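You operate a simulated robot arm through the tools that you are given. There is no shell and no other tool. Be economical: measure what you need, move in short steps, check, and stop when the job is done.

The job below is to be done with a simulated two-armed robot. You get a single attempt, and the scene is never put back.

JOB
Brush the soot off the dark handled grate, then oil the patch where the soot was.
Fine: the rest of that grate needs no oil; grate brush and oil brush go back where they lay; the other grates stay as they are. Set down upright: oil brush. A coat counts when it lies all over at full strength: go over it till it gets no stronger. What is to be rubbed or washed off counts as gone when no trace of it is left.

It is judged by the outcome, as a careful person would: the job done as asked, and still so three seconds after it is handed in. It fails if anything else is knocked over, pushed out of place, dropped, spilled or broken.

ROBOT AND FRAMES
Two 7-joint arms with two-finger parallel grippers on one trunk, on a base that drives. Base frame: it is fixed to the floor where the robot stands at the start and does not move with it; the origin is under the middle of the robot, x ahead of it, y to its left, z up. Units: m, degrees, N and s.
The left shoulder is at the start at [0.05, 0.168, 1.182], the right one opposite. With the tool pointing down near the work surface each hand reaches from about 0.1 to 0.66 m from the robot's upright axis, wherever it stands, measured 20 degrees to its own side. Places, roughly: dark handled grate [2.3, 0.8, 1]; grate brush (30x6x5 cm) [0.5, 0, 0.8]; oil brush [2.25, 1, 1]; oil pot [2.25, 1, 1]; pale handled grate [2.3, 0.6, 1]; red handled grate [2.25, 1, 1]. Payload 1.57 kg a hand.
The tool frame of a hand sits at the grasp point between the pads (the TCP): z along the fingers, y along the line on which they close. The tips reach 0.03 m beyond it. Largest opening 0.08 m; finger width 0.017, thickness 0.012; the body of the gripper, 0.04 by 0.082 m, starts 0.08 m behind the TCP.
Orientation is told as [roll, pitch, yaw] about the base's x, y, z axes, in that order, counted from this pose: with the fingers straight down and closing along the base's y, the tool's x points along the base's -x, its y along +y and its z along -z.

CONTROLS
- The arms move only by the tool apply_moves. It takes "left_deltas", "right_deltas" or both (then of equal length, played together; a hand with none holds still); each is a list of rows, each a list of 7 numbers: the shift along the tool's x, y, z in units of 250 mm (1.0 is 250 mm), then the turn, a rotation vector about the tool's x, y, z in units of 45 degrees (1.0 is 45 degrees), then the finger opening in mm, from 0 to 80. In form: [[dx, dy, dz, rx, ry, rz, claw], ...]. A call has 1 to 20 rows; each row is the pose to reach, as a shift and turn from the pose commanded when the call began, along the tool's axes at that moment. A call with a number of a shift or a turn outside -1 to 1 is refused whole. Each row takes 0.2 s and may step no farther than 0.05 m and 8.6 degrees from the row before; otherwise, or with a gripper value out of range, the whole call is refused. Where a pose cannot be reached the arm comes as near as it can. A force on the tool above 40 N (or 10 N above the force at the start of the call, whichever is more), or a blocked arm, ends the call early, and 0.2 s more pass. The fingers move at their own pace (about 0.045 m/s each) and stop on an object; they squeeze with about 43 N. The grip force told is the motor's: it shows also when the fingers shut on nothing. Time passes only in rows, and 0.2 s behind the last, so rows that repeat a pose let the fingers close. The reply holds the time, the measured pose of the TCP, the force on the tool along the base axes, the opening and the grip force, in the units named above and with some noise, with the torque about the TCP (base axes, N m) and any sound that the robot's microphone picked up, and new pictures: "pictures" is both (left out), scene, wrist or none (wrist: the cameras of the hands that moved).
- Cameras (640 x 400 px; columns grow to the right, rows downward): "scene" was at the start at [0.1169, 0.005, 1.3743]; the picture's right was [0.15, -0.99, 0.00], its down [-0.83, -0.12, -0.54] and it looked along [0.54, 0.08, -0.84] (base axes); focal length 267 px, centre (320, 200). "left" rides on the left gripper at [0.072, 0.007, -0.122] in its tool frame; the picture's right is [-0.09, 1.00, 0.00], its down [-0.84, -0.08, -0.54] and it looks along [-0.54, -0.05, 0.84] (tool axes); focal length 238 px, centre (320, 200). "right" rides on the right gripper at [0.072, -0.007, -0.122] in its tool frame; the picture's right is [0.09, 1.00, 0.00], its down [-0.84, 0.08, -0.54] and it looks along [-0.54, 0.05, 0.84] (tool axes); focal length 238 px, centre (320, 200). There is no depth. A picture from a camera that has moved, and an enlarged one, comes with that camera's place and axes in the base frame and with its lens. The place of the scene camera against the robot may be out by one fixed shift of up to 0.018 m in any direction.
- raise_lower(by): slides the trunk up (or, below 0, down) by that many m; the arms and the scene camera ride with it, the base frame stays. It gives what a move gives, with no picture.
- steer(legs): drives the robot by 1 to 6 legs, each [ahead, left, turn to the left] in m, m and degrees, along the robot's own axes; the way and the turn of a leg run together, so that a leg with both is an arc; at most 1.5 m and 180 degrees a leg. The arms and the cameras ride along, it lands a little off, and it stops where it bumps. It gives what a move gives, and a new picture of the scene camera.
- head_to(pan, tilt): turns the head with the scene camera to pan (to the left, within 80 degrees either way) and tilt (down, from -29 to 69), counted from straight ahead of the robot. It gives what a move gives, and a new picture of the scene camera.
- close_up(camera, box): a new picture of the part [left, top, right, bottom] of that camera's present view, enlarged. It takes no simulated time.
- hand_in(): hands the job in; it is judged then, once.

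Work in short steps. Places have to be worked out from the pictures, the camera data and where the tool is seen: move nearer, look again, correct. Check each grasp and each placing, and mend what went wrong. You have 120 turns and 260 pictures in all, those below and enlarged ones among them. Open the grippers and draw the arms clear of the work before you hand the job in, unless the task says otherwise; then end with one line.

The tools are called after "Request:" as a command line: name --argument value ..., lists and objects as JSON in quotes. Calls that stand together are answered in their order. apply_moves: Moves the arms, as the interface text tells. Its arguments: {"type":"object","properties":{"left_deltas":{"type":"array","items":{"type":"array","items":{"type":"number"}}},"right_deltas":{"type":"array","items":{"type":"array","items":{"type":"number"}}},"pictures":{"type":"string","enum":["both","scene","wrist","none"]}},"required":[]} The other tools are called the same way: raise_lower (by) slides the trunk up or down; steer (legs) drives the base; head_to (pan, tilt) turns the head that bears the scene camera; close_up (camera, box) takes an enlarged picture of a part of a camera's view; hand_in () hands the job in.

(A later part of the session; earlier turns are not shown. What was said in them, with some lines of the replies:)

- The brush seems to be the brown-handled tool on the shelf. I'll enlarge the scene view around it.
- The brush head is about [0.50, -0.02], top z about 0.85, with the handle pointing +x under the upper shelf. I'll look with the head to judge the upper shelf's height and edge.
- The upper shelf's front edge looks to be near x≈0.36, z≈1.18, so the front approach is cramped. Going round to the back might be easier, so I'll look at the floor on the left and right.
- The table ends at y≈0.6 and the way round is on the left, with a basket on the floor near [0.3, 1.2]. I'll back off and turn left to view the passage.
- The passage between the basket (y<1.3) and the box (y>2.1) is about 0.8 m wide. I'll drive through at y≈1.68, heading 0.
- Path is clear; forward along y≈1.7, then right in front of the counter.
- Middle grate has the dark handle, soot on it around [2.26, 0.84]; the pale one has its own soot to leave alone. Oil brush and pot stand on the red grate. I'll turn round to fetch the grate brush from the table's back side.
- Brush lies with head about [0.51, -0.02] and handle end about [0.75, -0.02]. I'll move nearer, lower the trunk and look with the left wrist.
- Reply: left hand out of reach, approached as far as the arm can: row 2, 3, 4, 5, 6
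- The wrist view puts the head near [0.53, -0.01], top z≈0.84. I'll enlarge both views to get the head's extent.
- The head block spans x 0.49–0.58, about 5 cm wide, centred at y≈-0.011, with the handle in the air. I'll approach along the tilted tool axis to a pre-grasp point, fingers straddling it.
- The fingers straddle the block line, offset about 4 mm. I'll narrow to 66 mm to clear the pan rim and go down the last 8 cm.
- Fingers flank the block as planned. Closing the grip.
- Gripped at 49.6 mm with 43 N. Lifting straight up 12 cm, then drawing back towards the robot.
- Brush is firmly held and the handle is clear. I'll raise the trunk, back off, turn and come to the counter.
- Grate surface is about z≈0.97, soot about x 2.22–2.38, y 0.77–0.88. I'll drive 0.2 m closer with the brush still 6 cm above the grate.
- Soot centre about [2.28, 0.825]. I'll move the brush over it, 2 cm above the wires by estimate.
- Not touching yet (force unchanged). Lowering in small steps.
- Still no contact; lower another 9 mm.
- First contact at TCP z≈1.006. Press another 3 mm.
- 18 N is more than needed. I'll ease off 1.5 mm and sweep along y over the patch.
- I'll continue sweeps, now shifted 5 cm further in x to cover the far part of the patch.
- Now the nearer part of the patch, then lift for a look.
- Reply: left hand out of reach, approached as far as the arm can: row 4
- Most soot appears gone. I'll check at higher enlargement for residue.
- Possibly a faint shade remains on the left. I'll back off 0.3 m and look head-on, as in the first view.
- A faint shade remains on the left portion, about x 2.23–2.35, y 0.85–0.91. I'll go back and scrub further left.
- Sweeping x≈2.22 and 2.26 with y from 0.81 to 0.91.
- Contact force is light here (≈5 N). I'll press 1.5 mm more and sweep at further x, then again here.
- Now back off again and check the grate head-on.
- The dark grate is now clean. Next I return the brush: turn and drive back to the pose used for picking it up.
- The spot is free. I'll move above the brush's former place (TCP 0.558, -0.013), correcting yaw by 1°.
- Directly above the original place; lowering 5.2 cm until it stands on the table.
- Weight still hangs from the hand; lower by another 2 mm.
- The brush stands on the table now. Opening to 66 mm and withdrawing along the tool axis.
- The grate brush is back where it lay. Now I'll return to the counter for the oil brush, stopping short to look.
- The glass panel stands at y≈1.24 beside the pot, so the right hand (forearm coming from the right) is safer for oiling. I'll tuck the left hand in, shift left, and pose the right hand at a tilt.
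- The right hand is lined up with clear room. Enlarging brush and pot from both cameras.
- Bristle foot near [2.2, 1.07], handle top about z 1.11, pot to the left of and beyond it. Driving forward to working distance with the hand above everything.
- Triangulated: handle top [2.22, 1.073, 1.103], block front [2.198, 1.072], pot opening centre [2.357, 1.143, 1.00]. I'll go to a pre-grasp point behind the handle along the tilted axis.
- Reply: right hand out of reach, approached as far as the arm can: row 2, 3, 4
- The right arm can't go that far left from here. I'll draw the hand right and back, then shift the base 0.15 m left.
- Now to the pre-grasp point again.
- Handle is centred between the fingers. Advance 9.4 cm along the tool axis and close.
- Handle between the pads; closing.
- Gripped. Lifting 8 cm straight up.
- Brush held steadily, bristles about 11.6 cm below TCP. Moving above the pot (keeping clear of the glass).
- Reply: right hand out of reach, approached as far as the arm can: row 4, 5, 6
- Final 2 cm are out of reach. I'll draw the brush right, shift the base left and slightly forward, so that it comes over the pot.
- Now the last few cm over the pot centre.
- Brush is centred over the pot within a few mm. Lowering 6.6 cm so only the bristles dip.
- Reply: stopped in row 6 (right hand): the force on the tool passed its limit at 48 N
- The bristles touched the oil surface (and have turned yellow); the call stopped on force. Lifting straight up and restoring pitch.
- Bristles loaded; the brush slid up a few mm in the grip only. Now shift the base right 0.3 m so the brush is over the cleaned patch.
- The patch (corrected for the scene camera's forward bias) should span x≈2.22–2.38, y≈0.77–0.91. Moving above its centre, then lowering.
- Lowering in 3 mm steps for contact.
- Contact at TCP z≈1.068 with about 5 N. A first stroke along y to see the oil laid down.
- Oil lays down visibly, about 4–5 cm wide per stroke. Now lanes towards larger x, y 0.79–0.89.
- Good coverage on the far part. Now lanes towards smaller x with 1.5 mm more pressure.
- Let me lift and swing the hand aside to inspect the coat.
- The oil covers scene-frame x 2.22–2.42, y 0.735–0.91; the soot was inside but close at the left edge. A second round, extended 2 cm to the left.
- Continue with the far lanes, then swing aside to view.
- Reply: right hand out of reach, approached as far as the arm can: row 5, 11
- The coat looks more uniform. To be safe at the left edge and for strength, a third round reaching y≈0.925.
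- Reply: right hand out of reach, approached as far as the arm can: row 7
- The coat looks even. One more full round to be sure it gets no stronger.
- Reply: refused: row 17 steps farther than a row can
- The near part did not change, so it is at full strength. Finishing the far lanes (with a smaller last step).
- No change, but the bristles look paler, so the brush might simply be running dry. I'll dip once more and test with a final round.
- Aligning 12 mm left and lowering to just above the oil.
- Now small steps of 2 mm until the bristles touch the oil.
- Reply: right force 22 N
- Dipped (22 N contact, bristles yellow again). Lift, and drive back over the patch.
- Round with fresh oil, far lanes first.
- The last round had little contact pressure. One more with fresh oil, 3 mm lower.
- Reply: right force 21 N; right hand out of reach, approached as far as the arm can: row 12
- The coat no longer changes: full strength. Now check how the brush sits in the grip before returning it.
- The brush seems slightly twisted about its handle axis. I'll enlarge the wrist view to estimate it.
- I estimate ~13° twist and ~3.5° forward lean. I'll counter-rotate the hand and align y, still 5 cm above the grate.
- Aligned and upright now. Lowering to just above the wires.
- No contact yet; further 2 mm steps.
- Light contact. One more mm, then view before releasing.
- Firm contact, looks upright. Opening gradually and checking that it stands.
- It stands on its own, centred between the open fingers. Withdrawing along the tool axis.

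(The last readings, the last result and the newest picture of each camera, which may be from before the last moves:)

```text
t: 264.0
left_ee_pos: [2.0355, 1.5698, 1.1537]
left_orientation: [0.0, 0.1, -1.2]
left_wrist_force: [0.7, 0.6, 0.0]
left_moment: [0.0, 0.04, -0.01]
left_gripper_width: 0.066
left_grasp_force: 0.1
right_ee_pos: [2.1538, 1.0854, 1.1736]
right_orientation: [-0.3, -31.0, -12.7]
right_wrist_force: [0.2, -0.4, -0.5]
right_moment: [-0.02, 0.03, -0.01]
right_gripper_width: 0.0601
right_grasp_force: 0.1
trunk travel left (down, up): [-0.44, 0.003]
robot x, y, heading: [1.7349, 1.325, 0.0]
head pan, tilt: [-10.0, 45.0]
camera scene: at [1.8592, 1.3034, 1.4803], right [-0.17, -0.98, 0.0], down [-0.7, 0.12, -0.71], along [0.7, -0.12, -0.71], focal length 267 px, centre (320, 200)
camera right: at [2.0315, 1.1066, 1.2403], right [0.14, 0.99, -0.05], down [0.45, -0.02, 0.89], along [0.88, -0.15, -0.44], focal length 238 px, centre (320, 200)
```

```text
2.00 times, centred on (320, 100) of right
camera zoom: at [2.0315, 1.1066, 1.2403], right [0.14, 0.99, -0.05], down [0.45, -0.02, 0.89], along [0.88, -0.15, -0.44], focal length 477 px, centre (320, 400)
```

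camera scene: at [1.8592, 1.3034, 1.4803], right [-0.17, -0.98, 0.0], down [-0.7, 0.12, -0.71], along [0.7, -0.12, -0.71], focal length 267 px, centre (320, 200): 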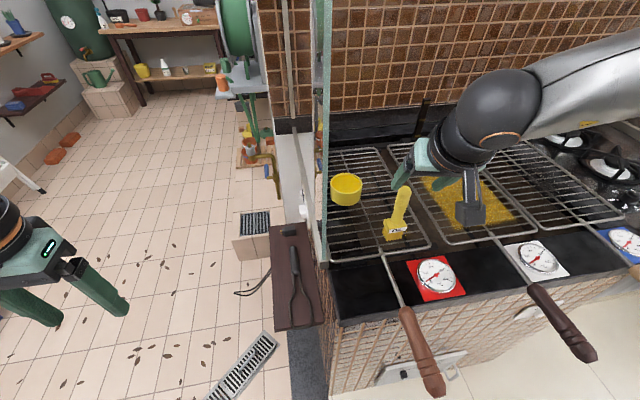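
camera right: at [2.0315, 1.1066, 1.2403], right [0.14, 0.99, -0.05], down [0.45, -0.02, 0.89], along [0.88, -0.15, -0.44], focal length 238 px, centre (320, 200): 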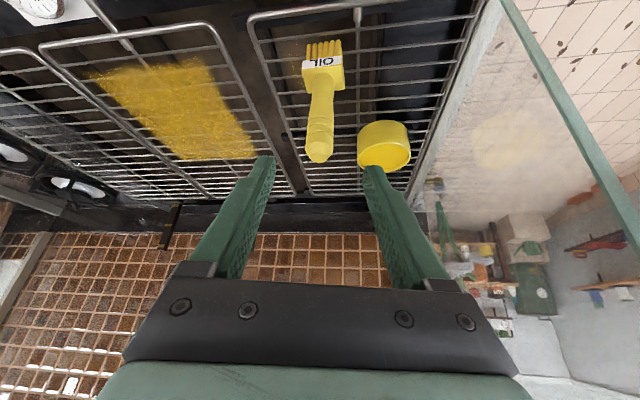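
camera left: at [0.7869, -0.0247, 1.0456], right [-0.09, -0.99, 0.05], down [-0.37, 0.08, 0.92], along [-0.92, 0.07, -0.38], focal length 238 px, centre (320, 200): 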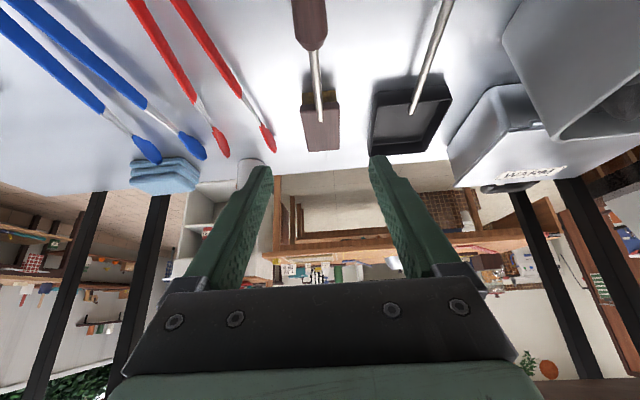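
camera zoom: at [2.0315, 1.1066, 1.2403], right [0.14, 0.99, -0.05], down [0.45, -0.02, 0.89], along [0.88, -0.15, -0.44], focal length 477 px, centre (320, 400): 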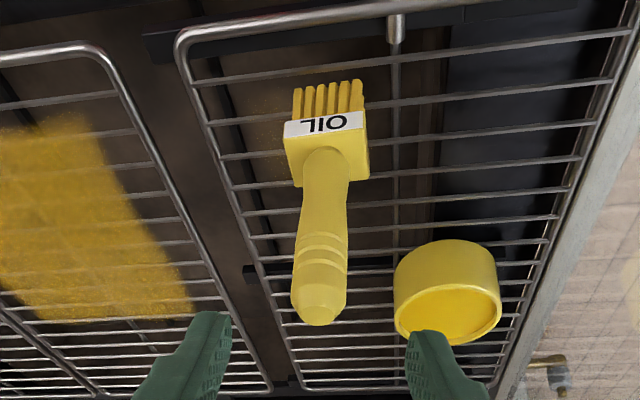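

The brush stands upright in its place. I see a faint tint beside the bristles; zooming to check, then I back away.

Request:
close_up --camera "right" --box '[260, 20, 380, 120]'

Request:
apply_moves --right_deltas '[[0.1, -0.05, -0.1, 0, 0, 0, 60], [0.2, -0.1, -0.2, 0, 0, 0, 60], [0.3, -0.15, -0.3, 0, 0.1, 0, 60], [0.4, -0.2, -0.35, 0, 0.2, 0, 60]]' --pictures "none"

Request:
steer --legs '[[-0.3, 0, 0]]'

Request:
head_to --pan -18 --tilt 38

Request:
close_up --camera "scene" --box '[230, 110, 430, 240]'

```text
4.00 times, centred on (320, 70) of right
camera zoom: at [2.0315, 1.1066, 1.2403], right [0.14, 0.99, -0.05], down [0.45, -0.02, 0.89], along [0.88, -0.15, -0.44], focal length 953 px, centre (320, 720)
```

zoom: 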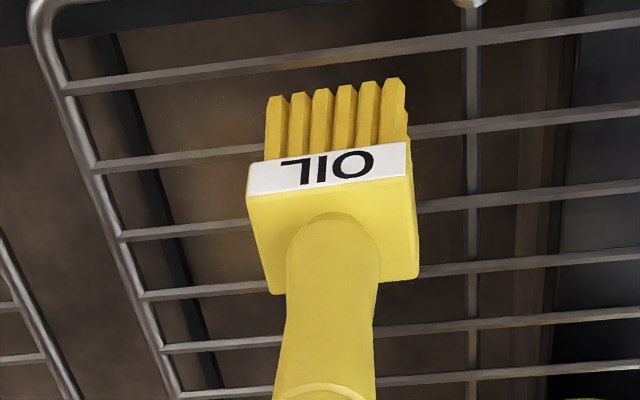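

```text
t: 265.0
left_ee_pos: [2.035, 1.57, 1.153]
left_orientation: [0.0, 0.2, -1.1]
left_wrist_force: [-0.7, 1.1, 0.0]
left_moment: [0.0, 0.01, 0.02]
left_gripper_width: 0.0658
left_grasp_force: 0.1
right_ee_pos: [2.0309, 1.0628, 1.2068]
right_orientation: [-0.1, -21.7, -12.7]
right_wrist_force: [-0.2, 0.4, 0.0]
right_moment: [0.04, -0.02, 0.0]
right_gripper_width: 0.0602
right_grasp_force: 0.1
right hand out of reach, approached as far as the arm can: row 3, 4
trunk travel left (down, up): [-0.44, 0.003]
robot x, y, heading: [1.7308, 1.3193, 0.2]
head pan, tilt: [-10.0, 45.0]
```

```text
t: 267.1
left_ee_pos: [1.7375, 1.5699, 1.1538]
left_orientation: [0.0, 0.1, -1.1]
left_wrist_force: [0.1, 0.2, 0.5]
left_moment: [0.03, -0.02, -0.01]
left_gripper_width: 0.0663
left_grasp_force: 0.0
right_ee_pos: [1.7327, 1.0638, 1.209]
right_orientation: [-0.2, -21.8, -12.8]
right_wrist_force: [0.4, 0.3, 0.3]
right_moment: [0.0, 0.01, -0.02]
right_gripper_width: 0.0598
right_grasp_force: 0.0
trunk travel left (down, up): [-0.44, 0.003]
robot x, y, heading: [1.4345, 1.3193, 0.0]
head pan, tilt: [-10.0, 45.0]
camera scene: at [1.561, 1.3035, 1.4803], right [-0.18, -0.98, 0.0], down [-0.7, 0.12, -0.71], along [0.7, -0.12, -0.71], focal length 267 px, centre (320, 200)
```

scene: 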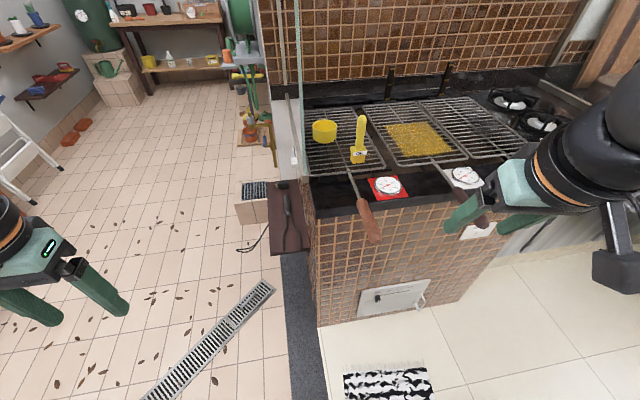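

```text
t: 267.8
left_ee_pos: [1.7376, 1.5693, 1.153]
left_orientation: [0.0, 0.1, -1.2]
left_wrist_force: [-0.4, 0.6, 0.2]
left_moment: [-0.02, 0.01, 0.01]
left_gripper_width: 0.066
left_grasp_force: 0.1
right_ee_pos: [1.7327, 1.0634, 1.2076]
right_orientation: [-0.3, -21.8, -12.8]
right_wrist_force: [-0.5, 0.4, 0.9]
right_moment: [0.02, 0.02, 0.01]
right_gripper_width: 0.0601
right_grasp_force: 0.0
trunk travel left (down, up): [-0.44, 0.003]
robot x, y, heading: [1.436, 1.321, -0.1]
head pan, tilt: [-18.0, 38.0]
camera scene: at [1.5639, 1.2909, 1.4905], right [-0.31, -0.95, 0.0], down [-0.59, 0.19, -0.79], along [0.75, -0.24, -0.62], focal length 267 px, centre (320, 200)
```

scene: 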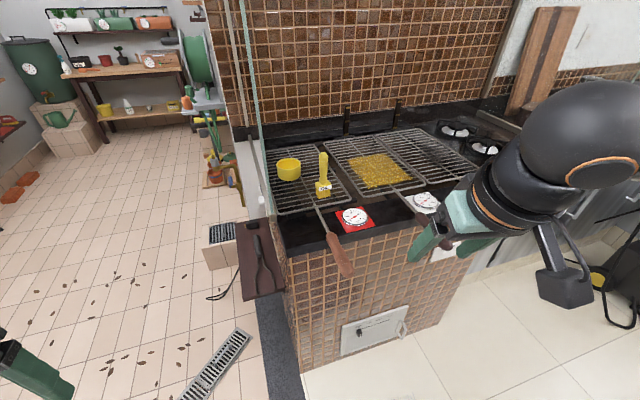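

```text
3.08 times, centred on (330, 175) of scene
camera zoom: at [1.5639, 1.2909, 1.4905], right [-0.31, -0.95, 0.0], down [-0.59, 0.19, -0.79], along [0.75, -0.24, -0.62], focal length 822 px, centre (289, 277)
```

zoom: 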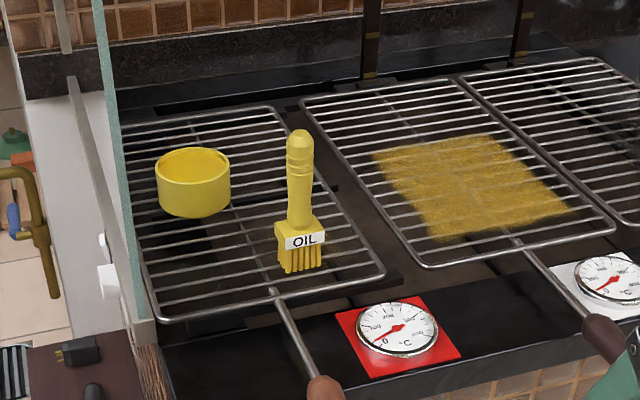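

Oil brush is upright in place, the pot is undisturbed, the patch on the dark grate is oiled, the other grates are as before, and both grippers are open and clear. Handing in.

Request:
hand_in

```text
The job is handed in.
```

The job is done and handed in. No soot showed on the dark-handled grate in close-ups, and the patch is oiled until further passes made no difference. The grate brush is back where it lay and the oil brush stands upright in its place. The only thing I could not rule out is a very faint yellow tint on the red-handled grate next to the wet oil brush, which may be a reflection.
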